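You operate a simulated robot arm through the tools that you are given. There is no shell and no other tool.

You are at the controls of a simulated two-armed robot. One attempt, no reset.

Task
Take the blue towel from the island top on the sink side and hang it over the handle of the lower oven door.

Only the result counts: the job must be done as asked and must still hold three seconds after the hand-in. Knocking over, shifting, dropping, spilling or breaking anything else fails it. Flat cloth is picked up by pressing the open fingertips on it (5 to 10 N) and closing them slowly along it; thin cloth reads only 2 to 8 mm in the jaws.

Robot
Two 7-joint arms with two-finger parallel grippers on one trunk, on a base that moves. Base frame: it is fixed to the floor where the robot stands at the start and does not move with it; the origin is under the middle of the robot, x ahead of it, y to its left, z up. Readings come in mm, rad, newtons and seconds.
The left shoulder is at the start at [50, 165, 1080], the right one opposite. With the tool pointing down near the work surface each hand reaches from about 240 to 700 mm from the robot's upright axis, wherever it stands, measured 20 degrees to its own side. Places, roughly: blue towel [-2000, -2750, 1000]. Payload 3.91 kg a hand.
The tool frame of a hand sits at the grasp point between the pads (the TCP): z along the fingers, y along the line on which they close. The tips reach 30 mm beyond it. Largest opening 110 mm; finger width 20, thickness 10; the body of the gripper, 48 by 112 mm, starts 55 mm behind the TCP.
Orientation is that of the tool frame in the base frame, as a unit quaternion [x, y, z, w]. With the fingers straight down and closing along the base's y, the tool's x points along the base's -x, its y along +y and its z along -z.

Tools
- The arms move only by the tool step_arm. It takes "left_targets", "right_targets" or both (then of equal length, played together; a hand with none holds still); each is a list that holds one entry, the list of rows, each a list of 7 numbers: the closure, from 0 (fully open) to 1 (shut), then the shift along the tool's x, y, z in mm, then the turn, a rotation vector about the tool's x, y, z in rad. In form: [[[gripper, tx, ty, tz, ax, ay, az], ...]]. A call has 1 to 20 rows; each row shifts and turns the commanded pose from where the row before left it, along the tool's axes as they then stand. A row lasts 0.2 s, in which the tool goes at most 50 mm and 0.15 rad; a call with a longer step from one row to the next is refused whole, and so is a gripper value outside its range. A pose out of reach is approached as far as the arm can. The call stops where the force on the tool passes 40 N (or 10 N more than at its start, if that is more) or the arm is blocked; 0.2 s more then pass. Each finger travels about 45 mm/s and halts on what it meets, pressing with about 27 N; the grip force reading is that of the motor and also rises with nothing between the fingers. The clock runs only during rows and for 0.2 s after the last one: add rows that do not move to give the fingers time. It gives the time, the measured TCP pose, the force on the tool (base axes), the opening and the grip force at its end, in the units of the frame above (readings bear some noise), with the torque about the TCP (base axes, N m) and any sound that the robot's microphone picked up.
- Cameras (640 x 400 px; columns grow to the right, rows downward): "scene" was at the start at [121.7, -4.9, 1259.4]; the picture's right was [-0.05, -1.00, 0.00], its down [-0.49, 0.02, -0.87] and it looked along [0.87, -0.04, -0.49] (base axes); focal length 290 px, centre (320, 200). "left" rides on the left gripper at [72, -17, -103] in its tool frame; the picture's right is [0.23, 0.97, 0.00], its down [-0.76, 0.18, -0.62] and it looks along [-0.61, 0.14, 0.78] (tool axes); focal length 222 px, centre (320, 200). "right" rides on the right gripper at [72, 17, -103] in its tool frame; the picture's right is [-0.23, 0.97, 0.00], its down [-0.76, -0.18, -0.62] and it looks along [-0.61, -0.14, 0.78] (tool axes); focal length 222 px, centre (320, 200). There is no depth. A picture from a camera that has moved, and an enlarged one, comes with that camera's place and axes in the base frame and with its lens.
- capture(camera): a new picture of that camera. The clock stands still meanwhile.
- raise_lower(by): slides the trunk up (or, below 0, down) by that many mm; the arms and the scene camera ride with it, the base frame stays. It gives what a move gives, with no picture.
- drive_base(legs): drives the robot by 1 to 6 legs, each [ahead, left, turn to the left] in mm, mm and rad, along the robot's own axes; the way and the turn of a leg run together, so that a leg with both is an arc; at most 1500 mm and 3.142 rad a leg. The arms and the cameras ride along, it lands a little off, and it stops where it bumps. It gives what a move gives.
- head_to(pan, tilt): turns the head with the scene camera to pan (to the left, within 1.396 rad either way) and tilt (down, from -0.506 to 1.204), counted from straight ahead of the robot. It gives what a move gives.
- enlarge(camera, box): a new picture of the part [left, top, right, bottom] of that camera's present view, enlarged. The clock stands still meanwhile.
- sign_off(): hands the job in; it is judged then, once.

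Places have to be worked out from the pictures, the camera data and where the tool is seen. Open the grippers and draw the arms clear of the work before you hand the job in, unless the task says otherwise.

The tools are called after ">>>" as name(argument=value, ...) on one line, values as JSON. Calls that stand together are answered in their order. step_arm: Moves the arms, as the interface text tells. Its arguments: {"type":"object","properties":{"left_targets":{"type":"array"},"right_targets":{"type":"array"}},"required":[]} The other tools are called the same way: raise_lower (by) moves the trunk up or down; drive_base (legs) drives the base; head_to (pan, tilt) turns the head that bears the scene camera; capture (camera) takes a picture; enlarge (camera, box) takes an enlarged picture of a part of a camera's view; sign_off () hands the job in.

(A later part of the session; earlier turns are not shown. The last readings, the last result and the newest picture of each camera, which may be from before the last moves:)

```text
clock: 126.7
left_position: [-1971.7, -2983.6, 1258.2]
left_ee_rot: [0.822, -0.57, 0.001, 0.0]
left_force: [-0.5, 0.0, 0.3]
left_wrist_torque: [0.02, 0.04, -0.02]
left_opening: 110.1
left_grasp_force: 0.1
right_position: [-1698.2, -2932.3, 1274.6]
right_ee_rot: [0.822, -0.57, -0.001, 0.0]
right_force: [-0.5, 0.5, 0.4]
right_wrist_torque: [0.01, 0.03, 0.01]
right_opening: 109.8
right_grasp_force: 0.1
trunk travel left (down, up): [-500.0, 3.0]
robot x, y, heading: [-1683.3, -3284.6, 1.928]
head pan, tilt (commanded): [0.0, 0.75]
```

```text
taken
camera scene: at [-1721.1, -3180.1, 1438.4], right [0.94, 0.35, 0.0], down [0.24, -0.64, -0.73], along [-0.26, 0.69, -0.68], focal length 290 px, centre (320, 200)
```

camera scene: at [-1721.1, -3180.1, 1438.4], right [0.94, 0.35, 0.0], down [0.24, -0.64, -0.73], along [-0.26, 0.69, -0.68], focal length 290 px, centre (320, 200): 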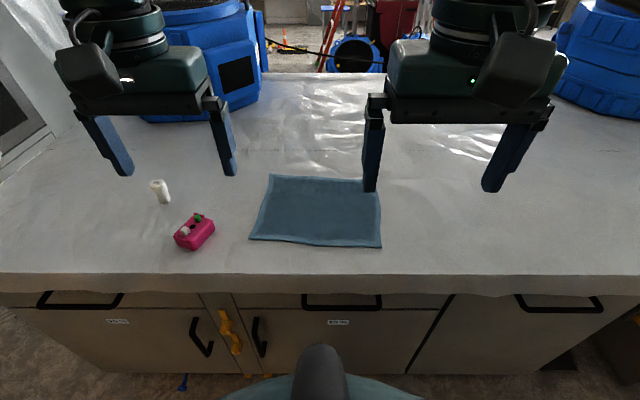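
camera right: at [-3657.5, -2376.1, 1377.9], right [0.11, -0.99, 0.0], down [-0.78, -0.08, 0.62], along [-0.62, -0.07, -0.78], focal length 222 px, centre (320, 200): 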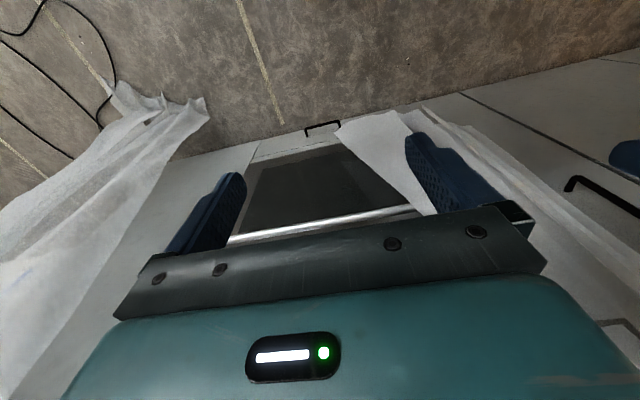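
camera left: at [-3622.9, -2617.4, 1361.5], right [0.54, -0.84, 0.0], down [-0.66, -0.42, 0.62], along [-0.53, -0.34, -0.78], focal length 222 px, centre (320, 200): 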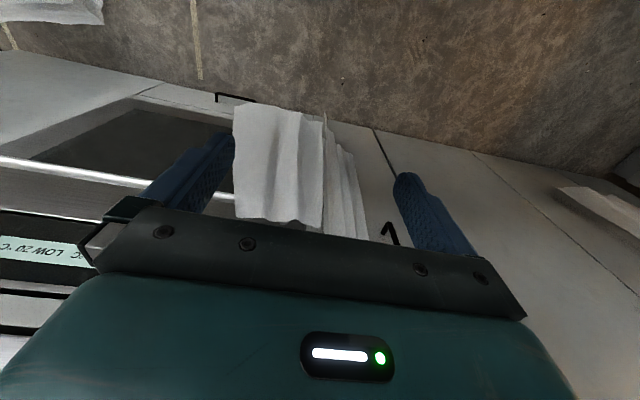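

Towel is centred in front of me. In robot terms its near corners are at about (527 ahead, 155 left) and (502 ahead, 133 right). I'll lower the trunk to working height and re-measure with the changed camera height.

>>> raise_lower(by=-200)

>>> capture(camera="scene")

>>> capture(camera="left")

>>> capture(camera="right")

```text
clock: 128.8
left_position: [-1971.7, -2983.0, 1058.5]
left_ee_rot: [0.822, -0.57, 0.0, 0.0]
left_force: [-0.3, 1.1, -0.1]
left_wrist_torque: [-0.01, -0.01, 0.03]
left_opening: 110.0
left_grasp_force: 0.1
right_position: [-1698.5, -2932.8, 1075.8]
right_ee_rot: [0.822, -0.57, -0.001, 0.0]
right_force: [-0.1, 0.5, -0.4]
right_wrist_torque: [0.01, 0.02, -0.02]
right_opening: 109.8
right_grasp_force: 0.1
trunk travel left (down, up): [-300.0, 203.0]
robot x, y, heading: [-1683.0, -3283.7, 1.928]
head pan, tilt (commanded): [0.0, 0.75]
```

```text
taken
camera scene: at [-1721.0, -3180.2, 1238.4], right [0.94, 0.35, 0.0], down [0.24, -0.64, -0.73], along [-0.26, 0.69, -0.68], focal length 290 px, centre (320, 200)
```

scene: 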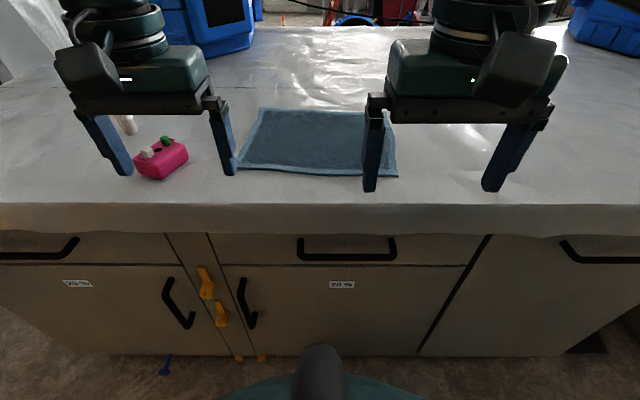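

```text
taken
camera left: at [-1930.3, -3045.6, 1161.6], right [-0.83, -0.55, 0.0], down [-0.43, 0.65, 0.62], along [-0.35, 0.52, -0.78], focal length 222 px, centre (320, 200)
```

left: 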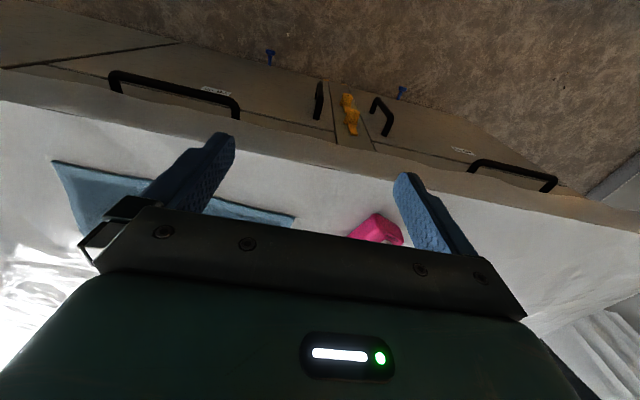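

```text
taken
camera right: at [-1688.9, -3007.4, 1177.9], right [-0.99, -0.13, 0.0], down [-0.1, 0.77, 0.62], along [-0.08, 0.62, -0.78], focal length 222 px, centre (320, 200)
```

right: 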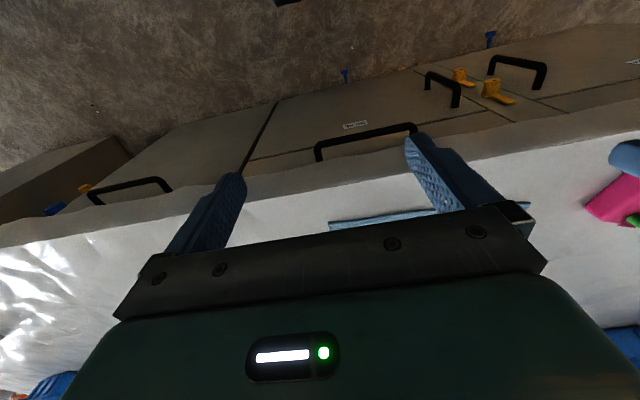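

Surface height works out to ≈928 mm; towel near corners ≈(532, +160) and (507, -132) in robot axes, confirmed by both wrist cameras. I'll bring both hands above their grasp spots (inset from the near corners), half closing the fingers.

>>> step_arm(left_targets=[[[0.2, -33.4, -8, 9, 0, 0, 0], [0.4, -33.4, -8, 9, 0, 0, 0], [0.55, -33.4, -8, 9, 0, 0, 0], [0.55, -33.4, -8, 9, 0, 0, 0], [0.55, -33.4, -8, 9, 0, 0, 0], [0.55, 0, 0, 0, 0, 0, 0]]], right_targets=[[[0.2, -39, 0.8, 12.4, 0, 0, 0], [0.4, -39, 0.8, 12.4, 0, 0, 0], [0.55, -39, 0.8, 12.4, 0, 0, 0], [0.55, -39, 0.8, 12.4, 0, 0, 0], [0.55, -39, 0.8, 12.4, 0, 0, 0], [0.55, 0, 0, 0, 0, 0, 0]]])

>>> capture(camera="scene")

>>> capture(camera="left")

>>> capture(camera="right")

```text
clock: 130.2
left_position: [-1993.0, -2813.3, 1012.8]
left_ee_rot: [0.822, -0.57, 0.0, 0.0]
left_force: [0.1, -0.1, -0.1]
left_wrist_torque: [-0.01, 0.02, 0.03]
left_opening: 49.6
left_grasp_force: 0.0
right_position: [-1770.6, -2750.3, 1012.8]
right_ee_rot: [0.822, -0.57, -0.001, -0.001]
right_force: [0.2, 0.2, -0.2]
right_wrist_torque: [-0.04, 0.02, 0.04]
right_opening: 49.6
right_grasp_force: 0.0
trunk travel left (down, up): [-300.0, 203.0]
robot x, y, heading: [-1683.3, -3284.5, 1.929]
head pan, tilt (commanded): [0.0, 0.75]
```

```text
taken
camera scene: at [-1721.0, -3180.3, 1238.3], right [0.94, 0.35, 0.0], down [0.24, -0.64, -0.73], along [-0.26, 0.69, -0.68], focal length 290 px, centre (320, 200)
```

scene: 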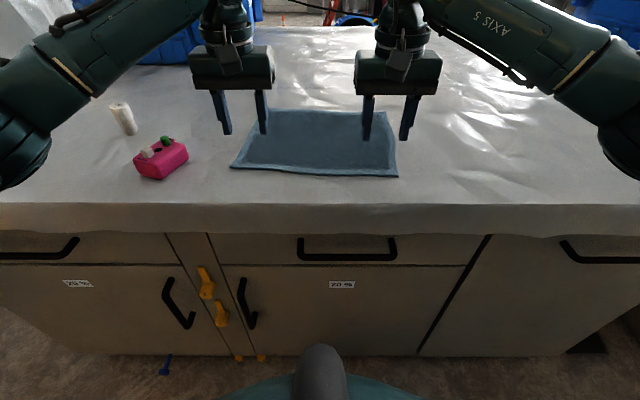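

```text
taken
camera left: at [-1951.9, -2874.7, 1117.0], right [-0.83, -0.55, 0.0], down [-0.43, 0.65, 0.62], along [-0.35, 0.52, -0.78], focal length 222 px, centre (320, 200)
```

left: 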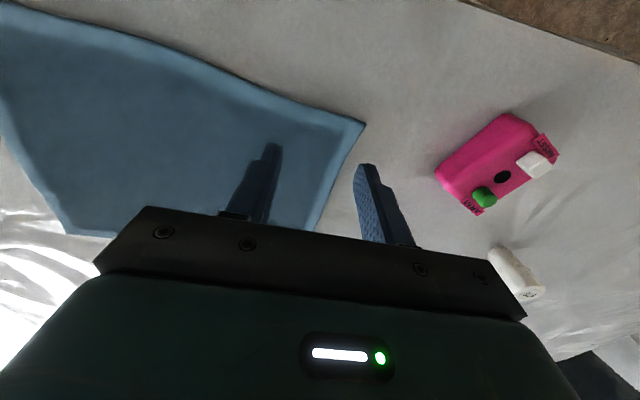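

```text
taken
camera right: at [-1761.2, -2825.3, 1116.2], right [-0.99, -0.13, 0.0], down [-0.1, 0.77, 0.62], along [-0.08, 0.62, -0.78], focal length 222 px, centre (320, 200)
```

right: 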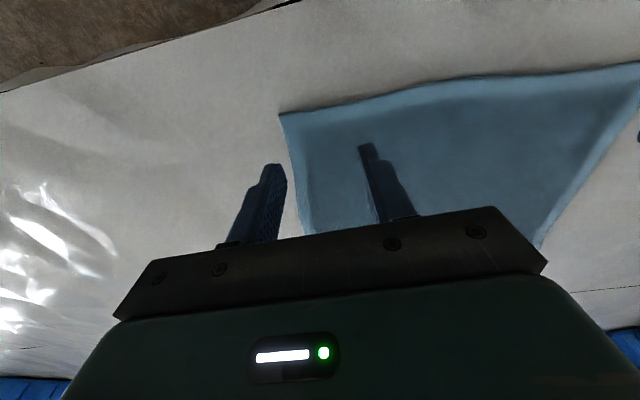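

Left TCP is 16 mm inside the near edge and 35 mm from the side edge; the right one 23/28 mm. I'll shift both slightly inward and lower the left hand close to the cloth first.

>>> step_arm(left_targets=[[[0.6, 0, -6, 12, 0, 0, 0], [0.6, 0, -6, 14, 0, 0, 0], [0.6, -3, 0, 14, 0, 0, 0], [0.6, 0, 0, 0, 0, 0, 0]]], right_targets=[[[0.6, 0, 8, 0, 0, 0, 0], [0.6, 0, 8, 0, 0, 0, 0], [0.6, 0, 0, 0, 0, 0, 0], [0.6, 0, 0, 0, 0, 0, 0]]])

>>> capture(camera="left")

```text
clock: 131.2
left_position: [-1981.6, -2805.8, 972.7]
left_ee_rot: [0.822, -0.57, 0.0, -0.001]
left_force: [-0.4, 0.6, -0.6]
left_wrist_torque: [-0.02, -0.03, -0.01]
left_opening: 44.1
left_grasp_force: 0.1
right_position: [-1784.8, -2755.7, 1014.6]
right_ee_rot: [0.822, -0.57, -0.001, -0.001]
right_force: [0.0, 0.6, 0.3]
right_wrist_torque: [-0.02, 0.0, 0.02]
right_opening: 44.0
right_grasp_force: 0.1
trunk travel left (down, up): [-300.0, 203.0]
robot x, y, heading: [-1685.8, -3284.4, 1.935]
head pan, tilt (commanded): [0.0, 0.75]
```

```text
taken
camera left: at [-1941.1, -2867.6, 1076.4], right [-0.83, -0.55, 0.0], down [-0.43, 0.65, 0.62], along [-0.35, 0.52, -0.78], focal length 222 px, centre (320, 200)
```

left: 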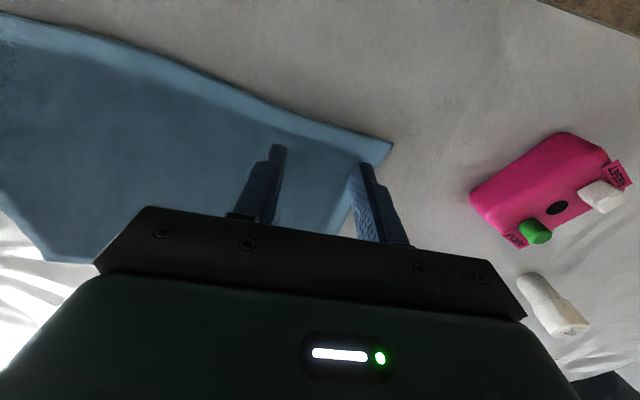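

The left fingers are now over the towel corner area, about 15 mm above. I'll lower in small steps and watch the force.

>>> step_arm(left_targets=[[[0.6, 0, 0, 3, 0, 0, 0], [0.6, 0, 0, 3, 0, 0, 0], [0.6, 0, 0, 2, 0, 0, 0]]])

```text
clock: 132.0
left_position: [-1981.8, -2805.2, 965.3]
left_ee_rot: [0.821, -0.57, 0.0, 0.0]
left_force: [0.2, -0.3, 0.2]
left_wrist_torque: [-0.04, -0.02, -0.02]
left_opening: 43.7
left_grasp_force: 0.0
right_position: [-1785.1, -2756.6, 1014.6]
right_ee_rot: [0.822, -0.57, -0.001, 0.0]
right_force: [0.1, 0.1, 0.0]
right_wrist_torque: [0.0, 0.02, 0.0]
right_opening: 44.0
right_grasp_force: 0.1
trunk travel left (down, up): [-300.0, 203.0]
robot x, y, heading: [-1682.7, -3281.4, 1.931]
head pan, tilt (commanded): [0.0, 0.75]
```

No contact yet at TCP z 965. Lowering further in 2 mm steps.

>>> step_arm(left_targets=[[[0.6, 0, 0, 2, 0, 0, 0], [0.6, 0, 0, 2, 0, 0, 0]]])

```text
clock: 132.6
left_position: [-1982.2, -2805.7, 961.2]
left_ee_rot: [0.822, -0.57, -0.001, 0.0]
left_force: [0.3, 0.8, 0.7]
left_wrist_torque: [0.01, 0.01, -0.05]
left_opening: 43.9
left_grasp_force: 0.0
right_position: [-1785.4, -2756.1, 1013.3]
right_ee_rot: [0.822, -0.57, 0.0, 0.0]
right_force: [0.2, -0.4, 0.1]
right_wrist_torque: [0.0, -0.02, -0.02]
right_opening: 44.1
right_grasp_force: 0.0
trunk travel left (down, up): [-300.0, 203.0]
robot x, y, heading: [-1682.3, -3285.5, 1.927]
head pan, tilt (commanded): [0.0, 0.75]
```

Still free at 961. Another 3 mm.

>>> step_arm(left_targets=[[[0.6, 0, 0, 1.5, 0, 0, 0], [0.6, 0, 0, 1.5, 0, 0, 0]]])

```text
clock: 133.2
left_position: [-1981.9, -2806.3, 957.1]
left_ee_rot: [0.821, -0.57, -0.001, 0.0]
left_force: [-0.2, 0.0, 0.8]
left_wrist_torque: [-0.04, 0.0, 0.01]
left_opening: 43.9
left_grasp_force: 0.1
right_position: [-1785.2, -2756.1, 1014.3]
right_ee_rot: [0.822, -0.57, -0.001, -0.001]
right_force: [0.6, 0.5, 0.5]
right_wrist_torque: [-0.02, 0.0, -0.01]
right_opening: 44.1
right_grasp_force: 0.1
trunk travel left (down, up): [-300.0, 203.0]
robot x, y, heading: [-1682.3, -3286.6, 1.931]
head pan, tilt (commanded): [0.0, 0.75]
```

>>> step_arm(left_targets=[[[0.6, 0, 0, 1.5, 0, 0, 0], [0.6, 0, 0, 1.5, 0, 0, 0]]])

>>> capture(camera="left")

```text
clock: 133.8
left_position: [-1982.4, -2806.8, 956.0]
left_ee_rot: [0.821, -0.571, 0.0, 0.0]
left_force: [0.3, 0.4, 1.0]
left_wrist_torque: [0.02, -0.04, 0.02]
left_opening: 43.9
left_grasp_force: 0.1
right_position: [-1785.7, -2755.9, 1015.2]
right_ee_rot: [0.822, -0.57, -0.001, -0.001]
right_force: [-0.5, 0.2, -0.5]
right_wrist_torque: [0.01, 0.01, 0.0]
right_opening: 43.8
right_grasp_force: 0.0
trunk travel left (down, up): [-300.0, 203.0]
robot x, y, heading: [-1680.6, -3286.3, 1.931]
head pan, tilt (commanded): [0.0, 0.75]
```

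```text
taken
camera left: at [-1941.1, -2868.0, 1058.8], right [-0.83, -0.55, 0.0], down [-0.43, 0.65, 0.62], along [-0.34, 0.52, -0.78], focal length 222 px, centre (320, 200)
```

left: 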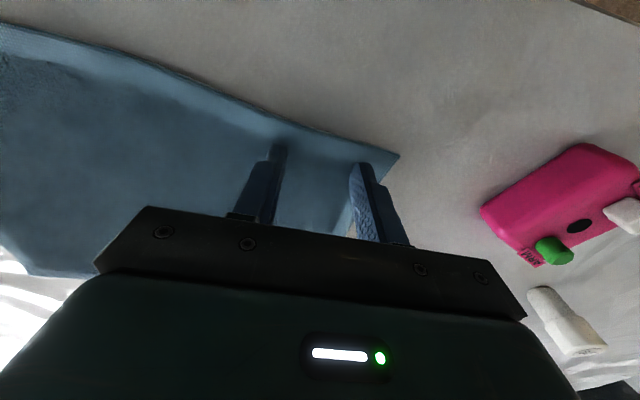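

Contact is just starting (about 1 N up). I'll press a little more.

>>> step_arm(left_targets=[[[0.6, 0, 0, 1.5, 0, 0, 0], [0.6, 0, 0, 1.0, 0, 0, 0]]])

```text
clock: 134.4
left_position: [-1982.7, -2807.3, 953.5]
left_ee_rot: [0.822, -0.57, -0.001, 0.0]
left_force: [0.5, -0.6, 5.6]
left_wrist_torque: [-0.03, 0.0, 0.03]
left_opening: 43.6
left_grasp_force: 0.0
right_position: [-1784.8, -2757.2, 1014.4]
right_ee_rot: [0.822, -0.57, 0.0, 0.0]
right_force: [-0.4, -0.3, -0.4]
right_wrist_torque: [0.0, 0.0, -0.02]
right_opening: 43.9
right_grasp_force: 0.1
trunk travel left (down, up): [-300.0, 203.0]
robot x, y, heading: [-1681.0, -3285.6, 1.93]
head pan, tilt (commanded): [0.0, 0.75]
```

5.6 N of press: in the right range. Add a hair and close slowly along the cloth.

>>> step_arm(left_targets=[[[0.6, 0, 0, 0.5, 0, 0, 0], [0.625, 0, 0, 0, 0, 0, 0], [0.65, 0, 0, 0, 0, 0, 0], [0.675, 0, 0, 0, 0, 0, 0], [0.7, 0, 0, 0, 0, 0, 0], [0.725, 0, 0, 0, 0, 0, 0], [0.75, 0, 0, 0, 0, 0, 0], [0.775, 0, 0, 0, 0, 0, 0], [0.8, 0, 0, 0, 0, 0, 0], [0.825, 0, 0, 0, 0, 0, 0], [0.85, 0, 0, 0, 0, 0, 0], [0.875, 0, 0, 0, 0, 0, 0], [0.9, 0, 0, 0, 0, 0, 0], [0.925, 0, 0, 0, 0, 0, 0], [0.95, 0, 0, 0, 0, 0, 0], [0.975, 0, 0, 0, 0, 0, 0], [1.0, 0, 0, 0, 0, 0, 0], [1.0, 0, 0, 0, 0, 0, 0], [1.0, 0, 0, 0, 0, 0, 0]]])

>>> capture(camera="left")

```text
clock: 138.4
left_position: [-1982.4, -2806.3, 952.4]
left_ee_rot: [0.821, -0.57, -0.001, 0.0]
left_force: [-0.5, 0.7, 12.3]
left_wrist_torque: [-0.08, -0.04, 0.01]
left_opening: 4.8
left_grasp_force: 27.0
right_position: [-1785.0, -2757.3, 1014.5]
right_ee_rot: [0.822, -0.57, -0.001, 0.0]
right_force: [0.5, 0.1, -0.3]
right_wrist_torque: [-0.02, 0.01, 0.0]
right_opening: 44.0
right_grasp_force: 0.0
trunk travel left (down, up): [-300.0, 203.0]
robot x, y, heading: [-1687.5, -3285.7, 1.927]
head pan, tilt (commanded): [0.0, 0.75]
```

```text
taken
camera left: at [-1941.0, -2868.6, 1056.6], right [-0.83, -0.55, 0.0], down [-0.43, 0.65, 0.62], along [-0.35, 0.52, -0.78], focal length 222 px, centre (320, 200)
```

left: 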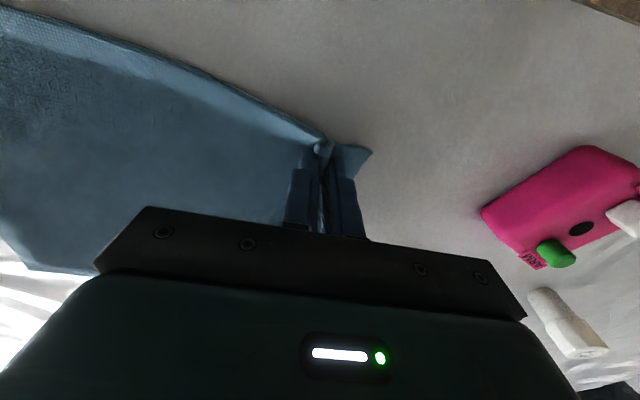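

The jaws read 4.8 mm with 27 N: cloth is pinched. I'll lift the left hand 25 mm with a slight inward shift to verify and give slack.

>>> step_arm(left_targets=[[[1.0, 0, 0, -6, 0, 0, 0], [1.0, 0, -4, -6, 0, 0, 0], [1.0, 0, -4, -6, 0, 0, 0], [1.0, 0, -4, -6, 0, 0, 0], [1.0, 0, 0, 0, 0, 0, 0]]])

>>> capture(camera="left")

>>> capture(camera="right")

>>> capture(camera="scene")

```text
clock: 139.6
left_position: [-1971.6, -2802.8, 975.5]
left_ee_rot: [0.822, -0.569, 0.0, 0.0]
left_force: [-0.1, 0.3, 0.6]
left_wrist_torque: [0.01, -0.03, 0.03]
left_opening: 5.0
left_grasp_force: 26.9
right_position: [-1784.5, -2756.2, 1013.3]
right_ee_rot: [0.822, -0.57, -0.002, -0.002]
right_force: [-0.6, 0.0, -0.2]
right_wrist_torque: [-0.01, 0.01, 0.0]
right_opening: 43.9
right_grasp_force: 0.1
trunk travel left (down, up): [-300.0, 203.0]
robot x, y, heading: [-1685.4, -3286.7, 1.928]
head pan, tilt (commanded): [0.0, 0.75]
```

```text
taken
camera left: at [-1930.0, -2863.8, 1079.5], right [-0.83, -0.55, 0.0], down [-0.43, 0.65, 0.62], along [-0.35, 0.52, -0.78], focal length 222 px, centre (320, 200)
```

left: 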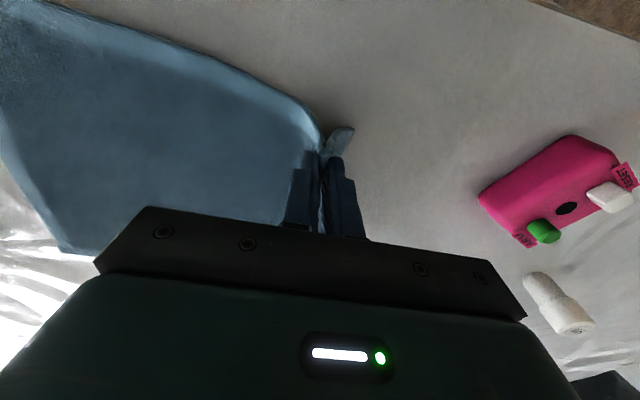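

```text
taken
camera right: at [-1776.2, -2831.2, 1116.3], right [-0.99, -0.13, 0.0], down [-0.1, 0.77, 0.62], along [-0.08, 0.62, -0.78], focal length 222 px, centre (320, 200)
```

right: 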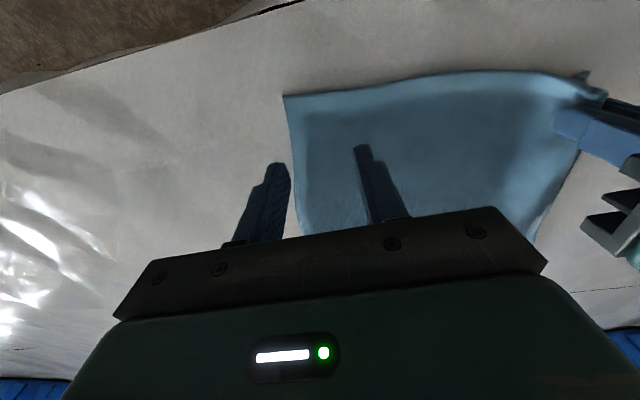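

```text
taken
camera scene: at [-1721.1, -3180.1, 1238.3], right [0.94, 0.35, 0.0], down [0.24, -0.64, -0.73], along [-0.26, 0.69, -0.68], focal length 290 px, centre (320, 200)
```

scene: 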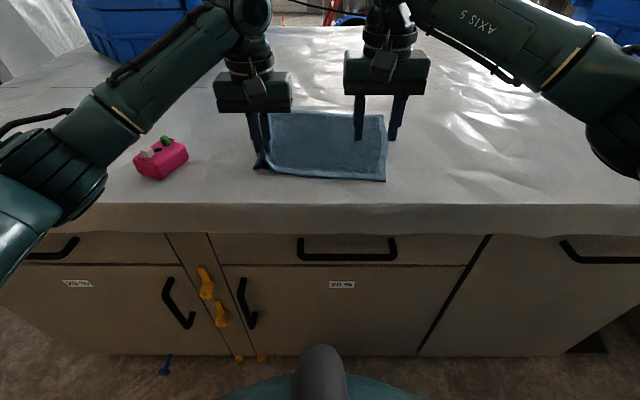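

The left pinch holds and lifted the edge; the cloth's right corner has slid to about (495, -110). I'll adjust the right hand to sit inside that corner and lower it.

>>> step_arm(right_targets=[[[0.65, 5, 8, 10, 0, 0, 0], [0.68, 6, 7, 10, 0, 0, 0], [0.68, 0, 0, 12, 0, 0, 0], [0.68, 0, 0, 12, 0, 0, 0], [0.68, 0, 0, 9, 0, 0, 0], [0.68, 0, 0, 0, 0, 0, 0]]])

>>> capture(camera="right")

```text
clock: 141.0
left_position: [-1971.8, -2801.8, 976.0]
left_ee_rot: [0.822, -0.57, 0.0, 0.0]
left_force: [-0.2, 0.3, -0.5]
left_wrist_torque: [0.0, -0.02, 0.02]
left_opening: 4.7
left_grasp_force: 26.4
right_position: [-1795.1, -2773.5, 959.7]
right_ee_rot: [0.822, -0.57, -0.001, -0.001]
right_force: [0.3, -0.6, 0.0]
right_wrist_torque: [0.02, 0.01, 0.01]
right_opening: 35.1
right_grasp_force: 0.1
trunk travel left (down, up): [-300.0, 203.0]
robot x, y, heading: [-1679.5, -3285.5, 1.931]
head pan, tilt (commanded): [0.0, 0.75]
```

```text
taken
camera right: at [-1786.3, -2847.2, 1062.7], right [-0.99, -0.13, 0.0], down [-0.1, 0.77, 0.62], along [-0.08, 0.62, -0.78], focal length 222 px, centre (320, 200)
```

right: 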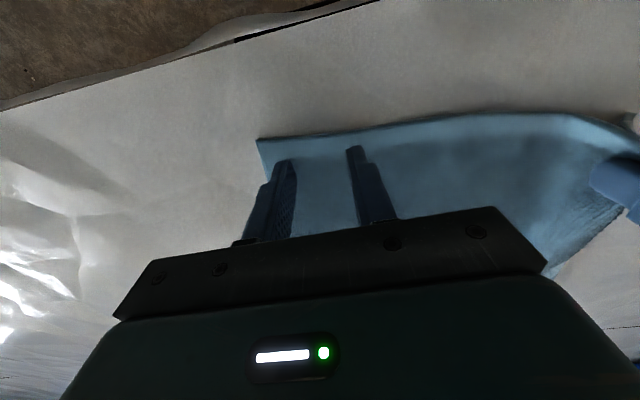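

Both right fingertips sit inside the corner. Lower to contact.

>>> step_arm(right_targets=[[[0.68, 0, 0, 2, 0, 0, 0], [0.68, 0, 0, 2, 0, 0, 0], [0.68, 0, 0, 1, 0, 0, 0]]])

```text
clock: 141.8
left_position: [-1971.2, -2802.5, 975.3]
left_ee_rot: [0.822, -0.57, 0.0, 0.0]
left_force: [0.7, -0.5, 0.2]
left_wrist_torque: [0.03, 0.0, -0.01]
left_opening: 4.6
left_grasp_force: 27.2
right_position: [-1795.6, -2771.9, 954.4]
right_ee_rot: [0.821, -0.571, -0.001, -0.001]
right_force: [-0.6, -0.4, 1.5]
right_wrist_torque: [0.0, -0.02, 0.02]
right_opening: 35.2
right_grasp_force: 0.0
trunk travel left (down, up): [-300.0, 203.0]
robot x, y, heading: [-1685.2, -3283.9, 1.93]
head pan, tilt (commanded): [0.0, 0.75]
```

>>> step_arm(right_targets=[[[0.68, 0, 0, 1.3, 0, 0, 0], [0.68, 0, 0, 1.0, 0, 0, 0]]])

```text
clock: 142.4
left_position: [-1970.7, -2802.3, 975.1]
left_ee_rot: [0.821, -0.571, 0.0, -0.001]
left_force: [0.2, -0.1, -0.4]
left_wrist_torque: [-0.01, -0.03, 0.01]
left_opening: 5.1
left_grasp_force: 27.5
right_position: [-1795.4, -2772.4, 953.7]
right_ee_rot: [0.822, -0.57, -0.001, -0.001]
right_force: [0.0, 0.5, 5.0]
right_wrist_torque: [0.02, -0.02, 0.04]
right_opening: 35.1
right_grasp_force: 0.0
trunk travel left (down, up): [-300.0, 203.0]
robot x, y, heading: [-1683.6, -3285.7, 1.926]
head pan, tilt (commanded): [0.0, 0.75]
```

Now 5 N. Add slightly and close slowly on the right.

>>> step_arm(right_targets=[[[0.68, 0, 0, 0.7, 0, 0, 0], [0.7, 0, 0, 0, 0, 0, 0], [0.72, 0, 0, 0, 0, 0, 0], [0.74, 0, 0, 0, 0, 0, 0], [0.76, 0, 0, 0, 0, 0, 0], [0.78, 0, 0, 0, 0, 0, 0], [0.8, 0, 0, 0, 0, 0, 0], [0.82, 0, 0, 0, 0, 0, 0], [0.84, 0, 0, 0, 0, 0, 0], [0.86, 0, 0, 0, 0, 0, 0], [0.88, 0, 0, 0, 0, 0, 0], [0.9, 0, 0, 0, 0, 0, 0], [0.92, 0, 0, 0, 0, 0, 0], [0.94, 0, 0, 0, 0, 0, 0], [0.96, 0, 0, 0, 0, 0, 0], [0.98, 0, 0, 0, 0, 0, 0], [1.0, 0, 0, 0, 0, 0, 0], [1.0, 0, 0, 0, 0, 0, 0], [1.0, 0, 0, 0, 0, 0, 0]]])

>>> capture(camera="right")

```text
clock: 146.4
left_position: [-1971.3, -2802.9, 977.0]
left_ee_rot: [0.821, -0.57, -0.001, 0.0]
left_force: [1.5, 1.2, -0.4]
left_wrist_torque: [0.01, -0.06, 0.01]
left_opening: 4.7
left_grasp_force: 27.4
right_position: [-1795.6, -2772.7, 953.4]
right_ee_rot: [0.822, -0.57, -0.001, -0.001]
right_force: [-2.6, 0.9, 13.5]
right_wrist_torque: [-0.06, 0.06, -0.03]
right_opening: 5.6
right_grasp_force: 26.7
trunk travel left (down, up): [-300.0, 203.0]
robot x, y, heading: [-1682.5, -3287.3, 1.929]
head pan, tilt (commanded): [0.0, 0.75]
```

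```text
taken
camera right: at [-1786.0, -2847.9, 1055.7], right [-0.99, -0.13, 0.0], down [-0.1, 0.77, 0.63], along [-0.08, 0.62, -0.78], focal length 222 px, centre (320, 200)
```

right: 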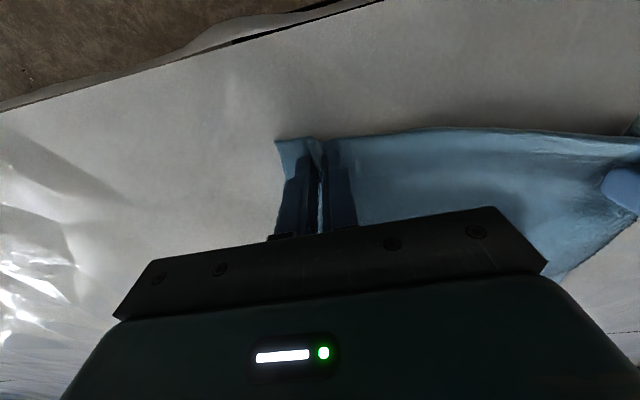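

The right jaws read 5.6 mm, holding cloth. I'll lift the right level with the left, then raise both together.

>>> step_arm(right_targets=[[[1.0, 0, 0, -6, 0, 0, 0], [1.0, 0, 0, -6, 0, 0, 0], [1.0, 0, 0, -6, 0, 0, 0], [1.0, 0, 0, -6, 0, 0, 0], [1.0, 0, 0, -15, 0, 0, 0], [1.0, 0, 0, -15, 0, 0, 0], [1.0, 0, 0, -15, 0, 0, 0], [1.0, 0, 0, -15, 0, 0, 0], [1.0, 0, 0, 0, 0, 0, 0]]], left_targets=[[[1.0, 0, 0, 0, 0, 0, 0], [1.0, 0, 0, 0, 0, 0, 0], [1.0, 0, 0, 0, 0, 0, 0], [1.0, 0, 0, 0, 0, 0, 0], [1.0, 0, 0, -15, 0, 0, 0], [1.0, 0, 0, -15, 0, 0, 0], [1.0, 0, 0, -15, 0, 0, 0], [1.0, 0, 0, -15, 0, 0, 0], [1.0, 0, 0, 0, 0, 0, 0]]])

>>> capture(camera="scene")

```text
clock: 148.4
left_position: [-1970.6, -2802.0, 1036.3]
left_ee_rot: [0.821, -0.57, 0.001, 0.0]
left_force: [1.0, 0.4, -0.4]
left_wrist_torque: [-0.01, -0.06, 0.02]
left_opening: 4.8
left_grasp_force: 27.2
right_position: [-1796.1, -2771.7, 1036.2]
right_ee_rot: [0.822, -0.57, -0.001, 0.0]
right_force: [-1.3, -0.5, 0.5]
right_wrist_torque: [0.0, 0.07, -0.06]
right_opening: 4.5
right_grasp_force: 26.4
trunk travel left (down, up): [-300.0, 203.0]
robot x, y, heading: [-1682.2, -3286.4, 1.928]
head pan, tilt (commanded): [0.0, 0.75]
```

```text
taken
camera scene: at [-1721.1, -3180.0, 1238.3], right [0.94, 0.35, 0.0], down [0.24, -0.64, -0.73], along [-0.26, 0.69, -0.68], focal length 290 px, centre (320, 200)
```

scene: 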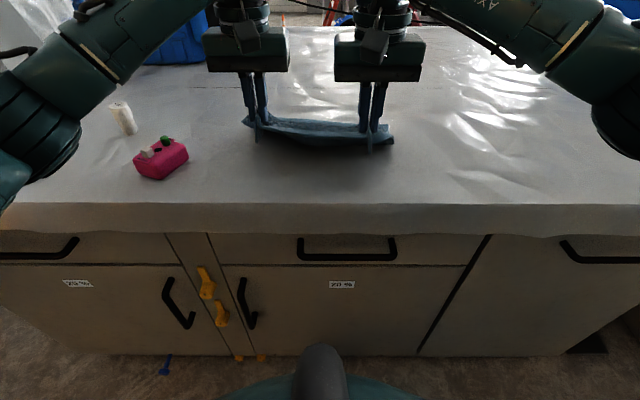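

Both hands hold the towel's edge. I'll raise the trunk so the towel hangs clear of the island top.

>>> raise_lower(by=200)

>>> head_to(pan=0.0, tilt=0.55)

>>> capture(camera="scene")

>>> capture(camera="left")

```text
clock: 150.6
left_position: [-1969.8, -2801.1, 1236.4]
left_ee_rot: [0.821, -0.57, 0.0, 0.0]
left_force: [1.4, 0.4, -0.4]
left_wrist_torque: [0.01, -0.06, 0.02]
left_opening: 4.6
left_grasp_force: 27.0
right_position: [-1795.4, -2772.1, 1235.1]
right_ee_rot: [0.822, -0.57, 0.0, -0.001]
right_force: [-1.4, 0.1, -0.2]
right_wrist_torque: [0.02, 0.03, -0.03]
right_opening: 4.6
right_grasp_force: 27.4
trunk travel left (down, up): [-500.0, 3.0]
robot x, y, heading: [-1683.4, -3280.7, 1.931]
head pan, tilt (commanded): [0.0, 0.75]
```

```text
clock: 151.3
left_position: [-1970.1, -2802.1, 1236.6]
left_ee_rot: [0.822, -0.569, 0.0, -0.001]
left_force: [1.2, 0.6, -0.2]
left_wrist_torque: [0.03, -0.03, -0.01]
left_opening: 4.7
left_grasp_force: 27.2
right_position: [-1795.7, -2770.9, 1236.5]
right_ee_rot: [0.822, -0.57, 0.0, -0.001]
right_force: [-1.8, -1.3, -0.5]
right_wrist_torque: [-0.03, 0.01, 0.02]
right_opening: 4.5
right_grasp_force: 27.2
trunk travel left (down, up): [-500.0, 3.0]
robot x, y, heading: [-1683.4, -3283.9, 1.928]
head pan, tilt (commanded): [0.0, 0.55]
```

```text
taken
camera scene: at [-1723.5, -3173.6, 1455.6], right [0.94, 0.35, 0.0], down [0.18, -0.49, -0.85], along [-0.3, 0.8, -0.52], focal length 290 px, centre (320, 200)
```

scene: 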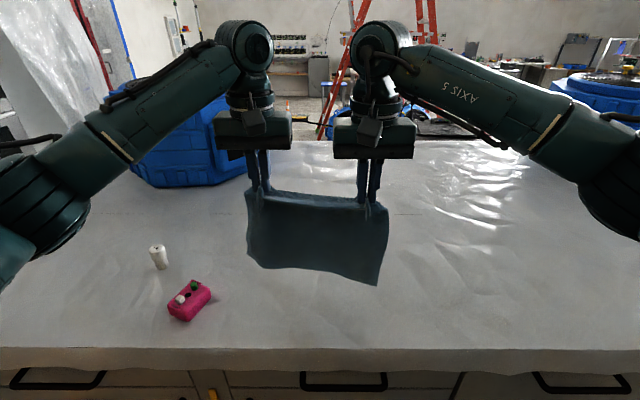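

```text
taken
camera left: at [-1929.6, -2863.7, 1340.0], right [-0.83, -0.55, 0.0], down [-0.43, 0.65, 0.62], along [-0.35, 0.52, -0.78], focal length 222 px, centre (320, 200)
```

left: 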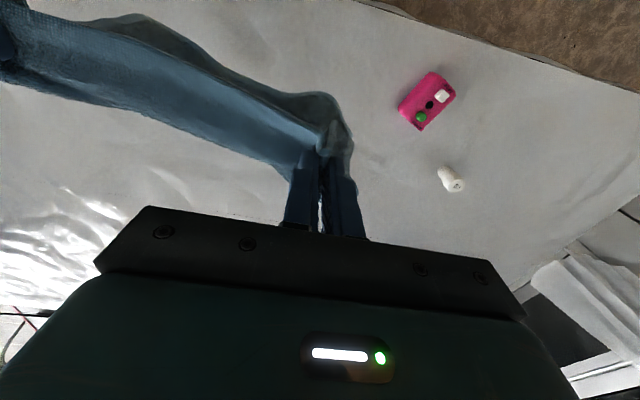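

The towel hangs flat between both hands. I'll pull the hands back toward me, clear of the items on the island, evening up their distance.

>>> step_arm(left_targets=[[[1.0, 17, 0, -5, 0, 0, 0], [1.0, 17, 0, -5, 0, 0, 0], [1.0, 17, 0, 0, 0, 0, 0], [1.0, 17, 0, 0, 0, 0, 0], [1.0, 17, 0, 0, 0, 0, 0], [1.0, 17, 0, 0, 0, 0, 0], [1.0, 17, 0, 0, 0, 0, 0], [1.0, 17, 0, 0, 0, 0, 0], [1.0, 0, 0, 0, 0, 0, 0]]], right_targets=[[[1.0, 13, 0, -5, 0, 0, 0], [1.0, 13, 0, -5, 0, 0, 0], [1.0, 13, 0, 0, 0, 0, 0], [1.0, 13, 0, 0, 0, 0, 0], [1.0, 13, 0, 0, 0, 0, 0], [1.0, 13, 0, 0, 0, 0, 0], [1.0, 13, 0, 0, 0, 0, 0], [1.0, 13, 0, 0, 0, 0, 0], [1.0, 0, 0, 0, 0, 0, 0]]])

>>> capture(camera="scene")

```text
clock: 153.3
left_position: [-1923.4, -2927.8, 1246.1]
left_ee_rot: [0.822, -0.57, 0.0, 0.0]
left_force: [0.8, 1.0, -0.1]
left_wrist_torque: [0.03, -0.05, -0.02]
left_opening: 4.7
left_grasp_force: 27.3
right_position: [-1759.4, -2868.8, 1245.0]
right_ee_rot: [0.822, -0.57, -0.001, 0.0]
right_force: [-0.5, 0.7, -0.8]
right_wrist_torque: [-0.02, -0.02, 0.02]
right_opening: 4.7
right_grasp_force: 27.4
trunk travel left (down, up): [-500.0, 3.0]
robot x, y, heading: [-1683.8, -3285.7, 1.932]
head pan, tilt (commanded): [0.0, 0.55]
```

```text
taken
camera scene: at [-1723.6, -3173.3, 1455.6], right [0.94, 0.35, 0.0], down [0.18, -0.49, -0.85], along [-0.3, 0.8, -0.52], focal length 290 px, centre (320, 200)
```

scene: 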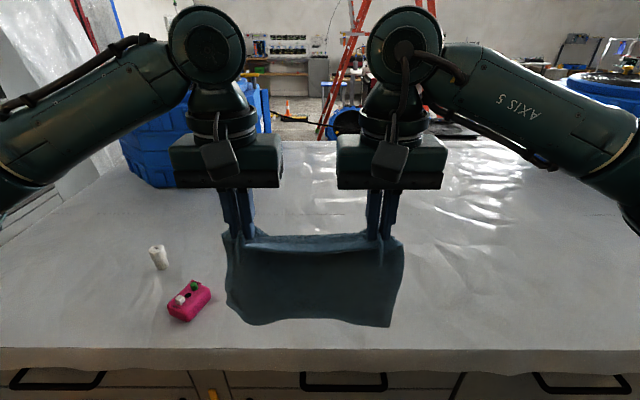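

Towel is now in front of the island edge. I'll back off slightly and strafe left along the aisle past the island's end.

>>> drive_base(legs=[[-60, 0, 0], [0, 1290, 0], [0, 0, 1.56]])

>>> capture(camera="scene")

```text
clock: 169.2
left_position: [-3225.0, -4021.6, 1247.0]
left_ee_rot: [0.984, 0.176, 0.0, 0.001]
left_force: [-0.9, 0.6, 0.4]
left_wrist_torque: [0.04, 0.01, -0.07]
left_opening: 4.4
left_grasp_force: 26.8
right_position: [-3282.6, -3856.7, 1246.3]
right_ee_rot: [0.985, 0.174, -0.001, 0.0]
right_force: [-1.4, -0.7, -0.1]
right_wrist_torque: [0.0, 0.01, -0.05]
right_opening: 4.7
right_grasp_force: 26.9
trunk travel left (down, up): [-500.0, 3.0]
robot x, y, heading: [-2867.3, -3785.0, -2.792]
head pan, tilt (commanded): [0.0, 0.55]
```

```text
taken
camera scene: at [-2977.3, -3826.2, 1455.7], right [-0.34, 0.94, 0.0], down [0.49, 0.18, -0.85], along [-0.8, -0.29, -0.52], focal length 290 px, centre (320, 200)
```

scene: 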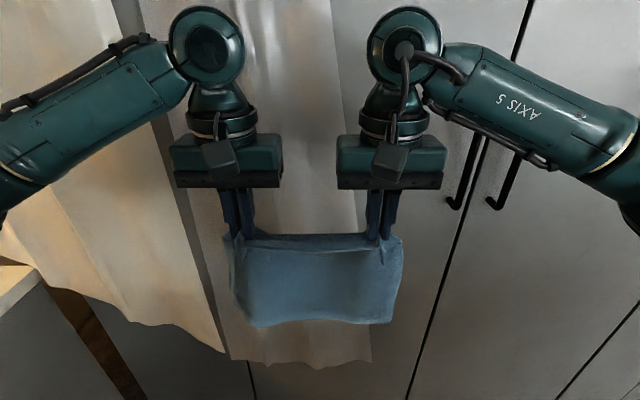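

Holding well. Robot is at k1≈3989, k2≈2576; I'll strafe right to face the oven's handle (k2≈790).

>>> drive_base(legs=[[0, -900, 0], [0, -888, 0]])

>>> capture(camera="scene")

```text
clock: 185.2
left_position: [-3843.1, -2346.4, 1245.8]
left_ee_rot: [0.984, 0.177, 0.0, 0.0]
left_force: [-1.4, 0.6, 0.5]
left_wrist_torque: [0.02, 0.02, -0.07]
left_opening: 4.4
left_grasp_force: 26.8
right_position: [-3901.7, -2180.8, 1245.2]
right_ee_rot: [0.984, 0.177, -0.001, 0.0]
right_force: [0.5, -0.8, -0.3]
right_wrist_torque: [-0.03, 0.01, -0.02]
right_opening: 4.6
right_grasp_force: 27.0
trunk travel left (down, up): [-500.0, 3.0]
robot x, y, heading: [-3482.5, -2106.3, -2.787]
head pan, tilt (commanded): [0.0, 0.55]
```

```text
taken
camera scene: at [-3596.6, -2147.9, 1455.7], right [-0.35, 0.94, 0.0], down [0.49, 0.18, -0.85], along [-0.8, -0.3, -0.52], focal length 290 px, centre (320, 200)
```

scene: 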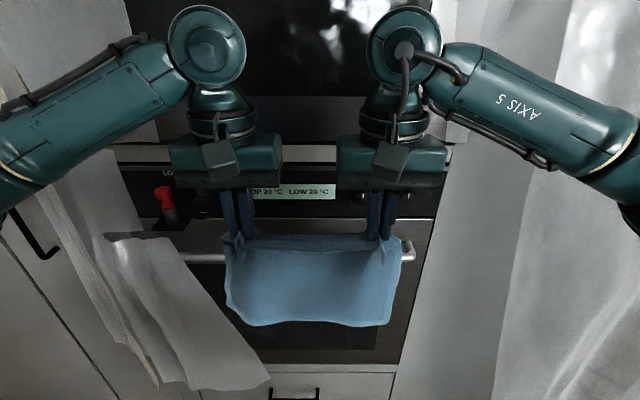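

I'm in front of the oven (k2≈788). I'll enlarge to measure how square I am to the handle.

>>> enlarge(camera="scene", box=[100, 140, 260, 280])

>>> enlarge(camera="scene", box=[320, 140, 480, 280])

```text
2.86 times, centred on (180, 210) of scene
camera zoom: at [-3596.6, -2147.9, 1455.7], right [-0.35, 0.94, 0.0], down [0.49, 0.18, -0.85], along [-0.8, -0.3, -0.52], focal length 829 px, centre (720, 171)
```

zoom: 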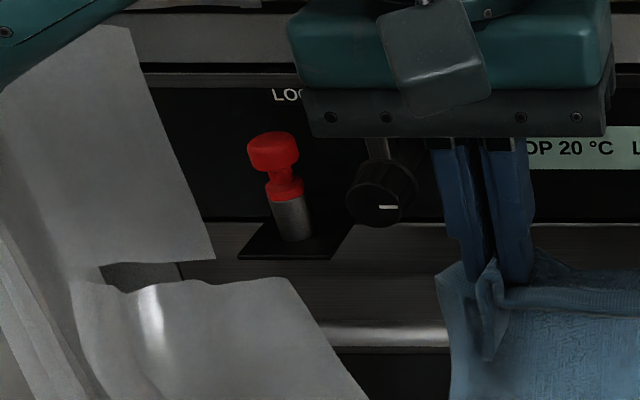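

```text
2.86 times, centred on (400, 210) of scene
camera zoom: at [-3596.6, -2147.9, 1455.7], right [-0.35, 0.94, 0.0], down [0.49, 0.18, -0.85], along [-0.8, -0.3, -0.52], focal length 829 px, centre (91, 171)
```

zoom: 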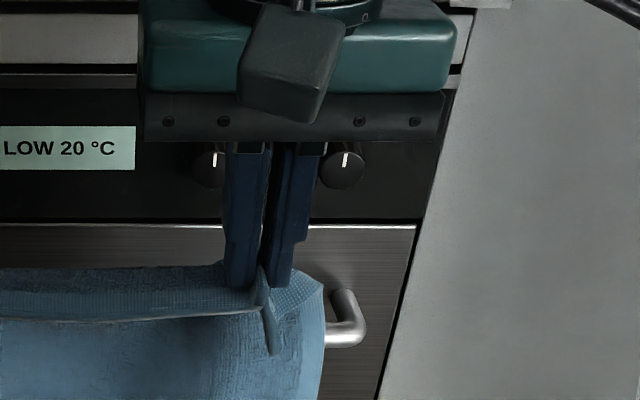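

Measured: bar centre about 520 mm from the camera (K≈4634, z≈977), square to my heading; door ≈58 mm behind the bar. There are knobs above at k2≈692 and ≈1055, so I'll centre the towel at k2≈855. I'll drive 120 mm ahead and 60 mm left.

>>> drive_base(legs=[[0, 60, 0], [120, 0, 0]])

>>> capture(camera="scene")

```text
clock: 187.3
left_position: [-3936.3, -2442.2, 1246.4]
left_ee_rot: [0.984, 0.177, 0.0, 0.0]
left_force: [-0.3, 0.4, -0.1]
left_wrist_torque: [0.02, -0.01, -0.05]
left_opening: 4.5
left_grasp_force: 26.4
right_position: [-3994.8, -2278.7, 1245.1]
right_ee_rot: [0.984, 0.177, -0.001, 0.0]
right_force: [0.7, -0.4, -0.9]
right_wrist_torque: [-0.01, -0.05, -0.03]
right_opening: 4.6
right_grasp_force: 26.9
trunk travel left (down, up): [-500.0, 3.0]
robot x, y, heading: [-3577.0, -2202.7, -2.788]
head pan, tilt (commanded): [0.0, 0.55]
```

```text
taken
camera scene: at [-3689.2, -2246.1, 1455.6], right [-0.35, 0.94, 0.0], down [0.49, 0.18, -0.85], along [-0.8, -0.3, -0.52], focal length 290 px, centre (320, 200)
```

scene: 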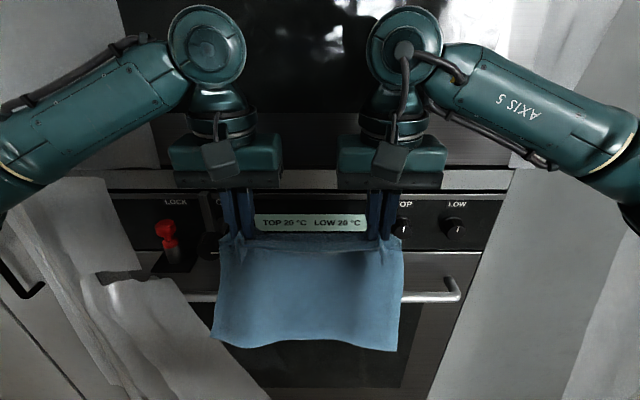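

Now k1≈4114, k2≈847, with the towel between the knobs laterally. I'll tilt both hands' fingers forward by 0.6 rad so the wrists stay clear of the panel.

>>> step_arm(left_targets=[[[1.0, 0, 0, -8, 0, -0.1, 0], [1.0, 0, 0, -8, 0, -0.1, 0], [1.0, 0, 0, -8, 0, -0.1, 0], [1.0, 0, 0, -8, 0, -0.1, 0], [1.0, 0, 0, -4, 0, -0.1, 0], [1.0, 0, 0, 0, 0, -0.1, 0], [1.0, 0, 0, 0, 0, 0, 0]]], right_targets=[[[1.0, 0, 0, -8, 0, -0.1, 0], [1.0, 0, 0, -8, 0, -0.1, 0], [1.0, 0, 0, -8, 0, -0.1, 0], [1.0, 0, 0, -8, 0, -0.1, 0], [1.0, 0, 0, -4, 0, -0.1, 0], [1.0, 0, 0, 0, 0, -0.1, 0], [1.0, 0, 0, 0, 0, 0, 0]]])

>>> capture(camera="scene")

>>> capture(camera="left")

>>> capture(camera="right")

```text
clock: 188.9
left_position: [-3929.3, -2440.1, 1281.4]
left_ee_rot: [0.94, 0.169, -0.291, 0.053]
left_force: [-0.5, 1.1, 0.2]
left_wrist_torque: [0.01, 0.0, -0.08]
left_opening: 4.7
left_grasp_force: 27.4
right_position: [-3987.5, -2276.3, 1282.3]
right_ee_rot: [0.94, 0.169, -0.293, 0.053]
right_force: [1.2, -0.7, -0.5]
right_wrist_torque: [0.0, -0.03, 0.01]
right_opening: 4.6
right_grasp_force: 26.6
trunk travel left (down, up): [-500.0, 3.0]
robot x, y, heading: [-3577.9, -2203.2, -2.785]
head pan, tilt (commanded): [0.0, 0.55]
```

```text
taken
camera scene: at [-3688.5, -2245.9, 1455.7], right [-0.35, 0.94, 0.0], down [0.49, 0.18, -0.85], along [-0.8, -0.3, -0.52], focal length 290 px, centre (320, 200)
```

scene: 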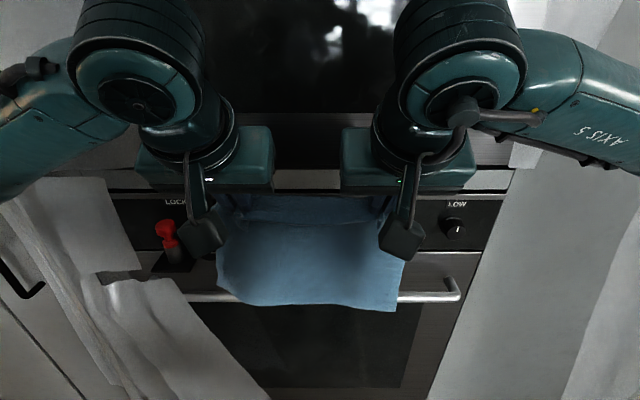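

```text
taken
camera left: at [-3824.4, -2383.3, 1325.7], right [0.51, -0.85, -0.13], down [-0.2, -0.26, 0.94], along [-0.83, -0.46, -0.3], focal length 222 px, centre (320, 200)
```

left: 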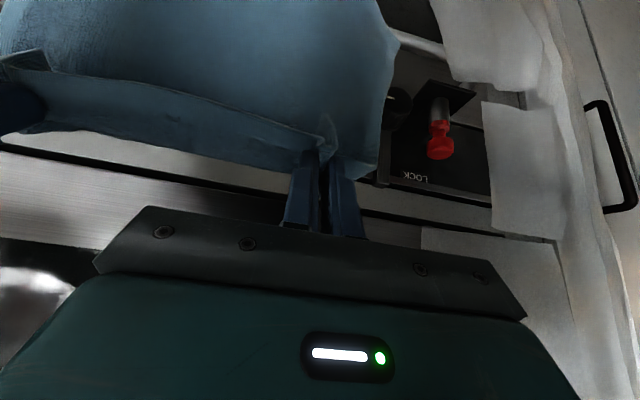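

```text
taken
camera right: at [-3871.0, -2251.8, 1324.5], right [0.16, -0.98, 0.13], down [-0.32, 0.07, 0.95], along [-0.93, -0.2, -0.3], focal length 222 px, centre (320, 200)
```

right: 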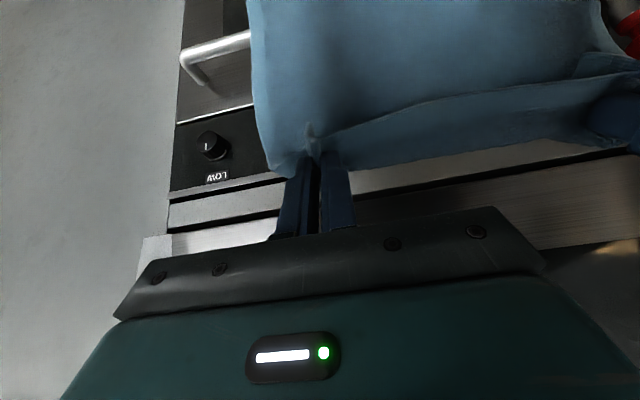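

Towel bottom is at z ≈ 1055, about 65 mm above the bar, and the face above the door is flush. I'll move both hands ahead 110 mm so the towel hangs above the gap behind the bar.

>>> step_arm(left_targets=[[[1.0, -9.08, 0, 6.21, 0, 0, 0], [1.0, -9.08, 0, 6.21, 0, 0, 0], [1.0, -9.08, 0, 6.21, 0, 0, 0], [1.0, -9.08, 0, 6.21, 0, 0, 0], [1.0, -9.08, 0, 6.21, 0, 0, 0], [1.0, -9.08, 0, 6.21, 0, 0, 0], [1.0, -9.08, 0, 6.21, 0, 0, 0], [1.0, -9.08, 0, 6.21, 0, 0, 0], [1.0, -9.08, 0, 6.21, 0, 0, 0], [1.0, -9.08, 0, 6.21, 0, 0, 0], [1.0, 0, 0, 0, 0, 0, 0], [1.0, 0, 0, 0, 0, 0, 0], [1.0, 0, 0, 0, 0, 0, 0]]], right_targets=[[[1.0, -9.08, 0, 6.21, 0, 0, 0], [1.0, -9.08, 0, 6.21, 0, 0, 0], [1.0, -9.08, 0, 6.21, 0, 0, 0], [1.0, -9.08, 0, 6.21, 0, 0, 0], [1.0, -9.08, 0, 6.21, 0, 0, 0], [1.0, -9.08, 0, 6.21, 0, 0, 0], [1.0, -9.08, 0, 6.21, 0, 0, 0], [1.0, -9.08, 0, 6.21, 0, 0, 0], [1.0, -9.08, 0, 6.21, 0, 0, 0], [1.0, -9.08, 0, 6.21, 0, 0, 0], [1.0, 0, 0, 0, 0, 0, 0], [1.0, 0, 0, 0, 0, 0, 0], [1.0, 0, 0, 0, 0, 0, 0]]])

>>> capture(camera="scene")

>>> capture(camera="left")

>>> capture(camera="right")

```text
clock: 191.7
left_position: [-4033.1, -2477.9, 1281.5]
left_ee_rot: [0.94, 0.169, -0.291, 0.053]
left_force: [-0.7, 0.9, -0.1]
left_wrist_torque: [0.07, -0.01, -0.1]
left_opening: 4.1
left_grasp_force: 27.0
right_position: [-4090.6, -2315.2, 1281.8]
right_ee_rot: [0.94, 0.17, -0.291, 0.052]
right_force: [1.6, -0.7, -0.4]
right_wrist_torque: [0.0, -0.02, 0.03]
right_opening: 4.8
right_grasp_force: 26.8
trunk travel left (down, up): [-500.0, 3.0]
robot x, y, heading: [-3581.5, -2205.9, -2.788]
head pan, tilt (commanded): [0.0, 0.55]
```

```text
taken
camera scene: at [-3688.3, -2245.8, 1455.7], right [-0.35, 0.94, 0.0], down [0.49, 0.18, -0.85], along [-0.8, -0.3, -0.52], focal length 290 px, centre (320, 200)
```

scene: 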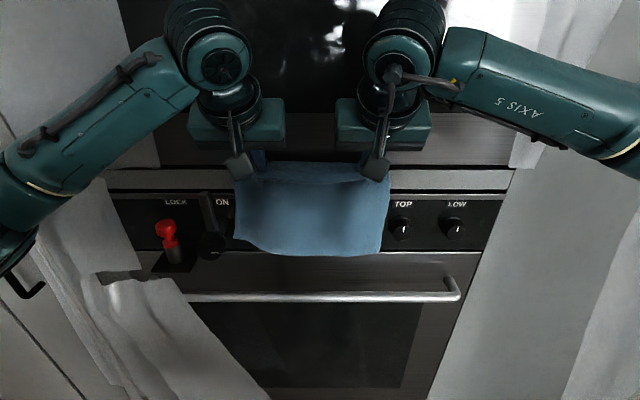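

```text
taken
camera left: at [-3927.6, -2421.1, 1326.3], right [0.51, -0.85, -0.13], down [-0.2, -0.26, 0.94], along [-0.83, -0.46, -0.3], focal length 222 px, centre (320, 200)
```

left: 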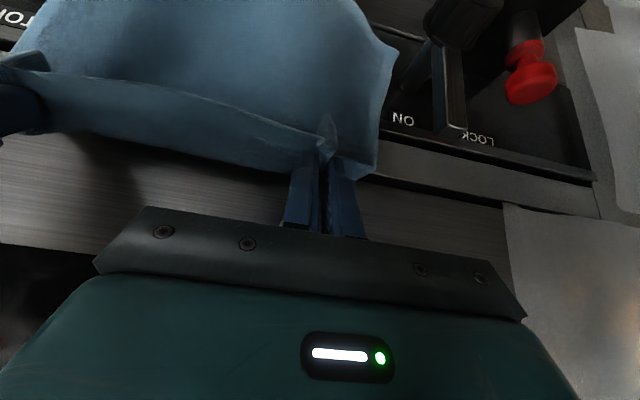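

```text
taken
camera right: at [-3974.2, -2290.1, 1325.4], right [0.16, -0.98, 0.13], down [-0.32, 0.07, 0.94], along [-0.93, -0.2, -0.3], focal length 222 px, centre (320, 200)
```

right: 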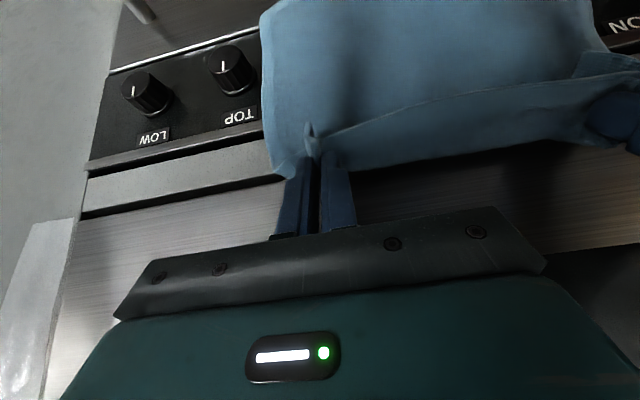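

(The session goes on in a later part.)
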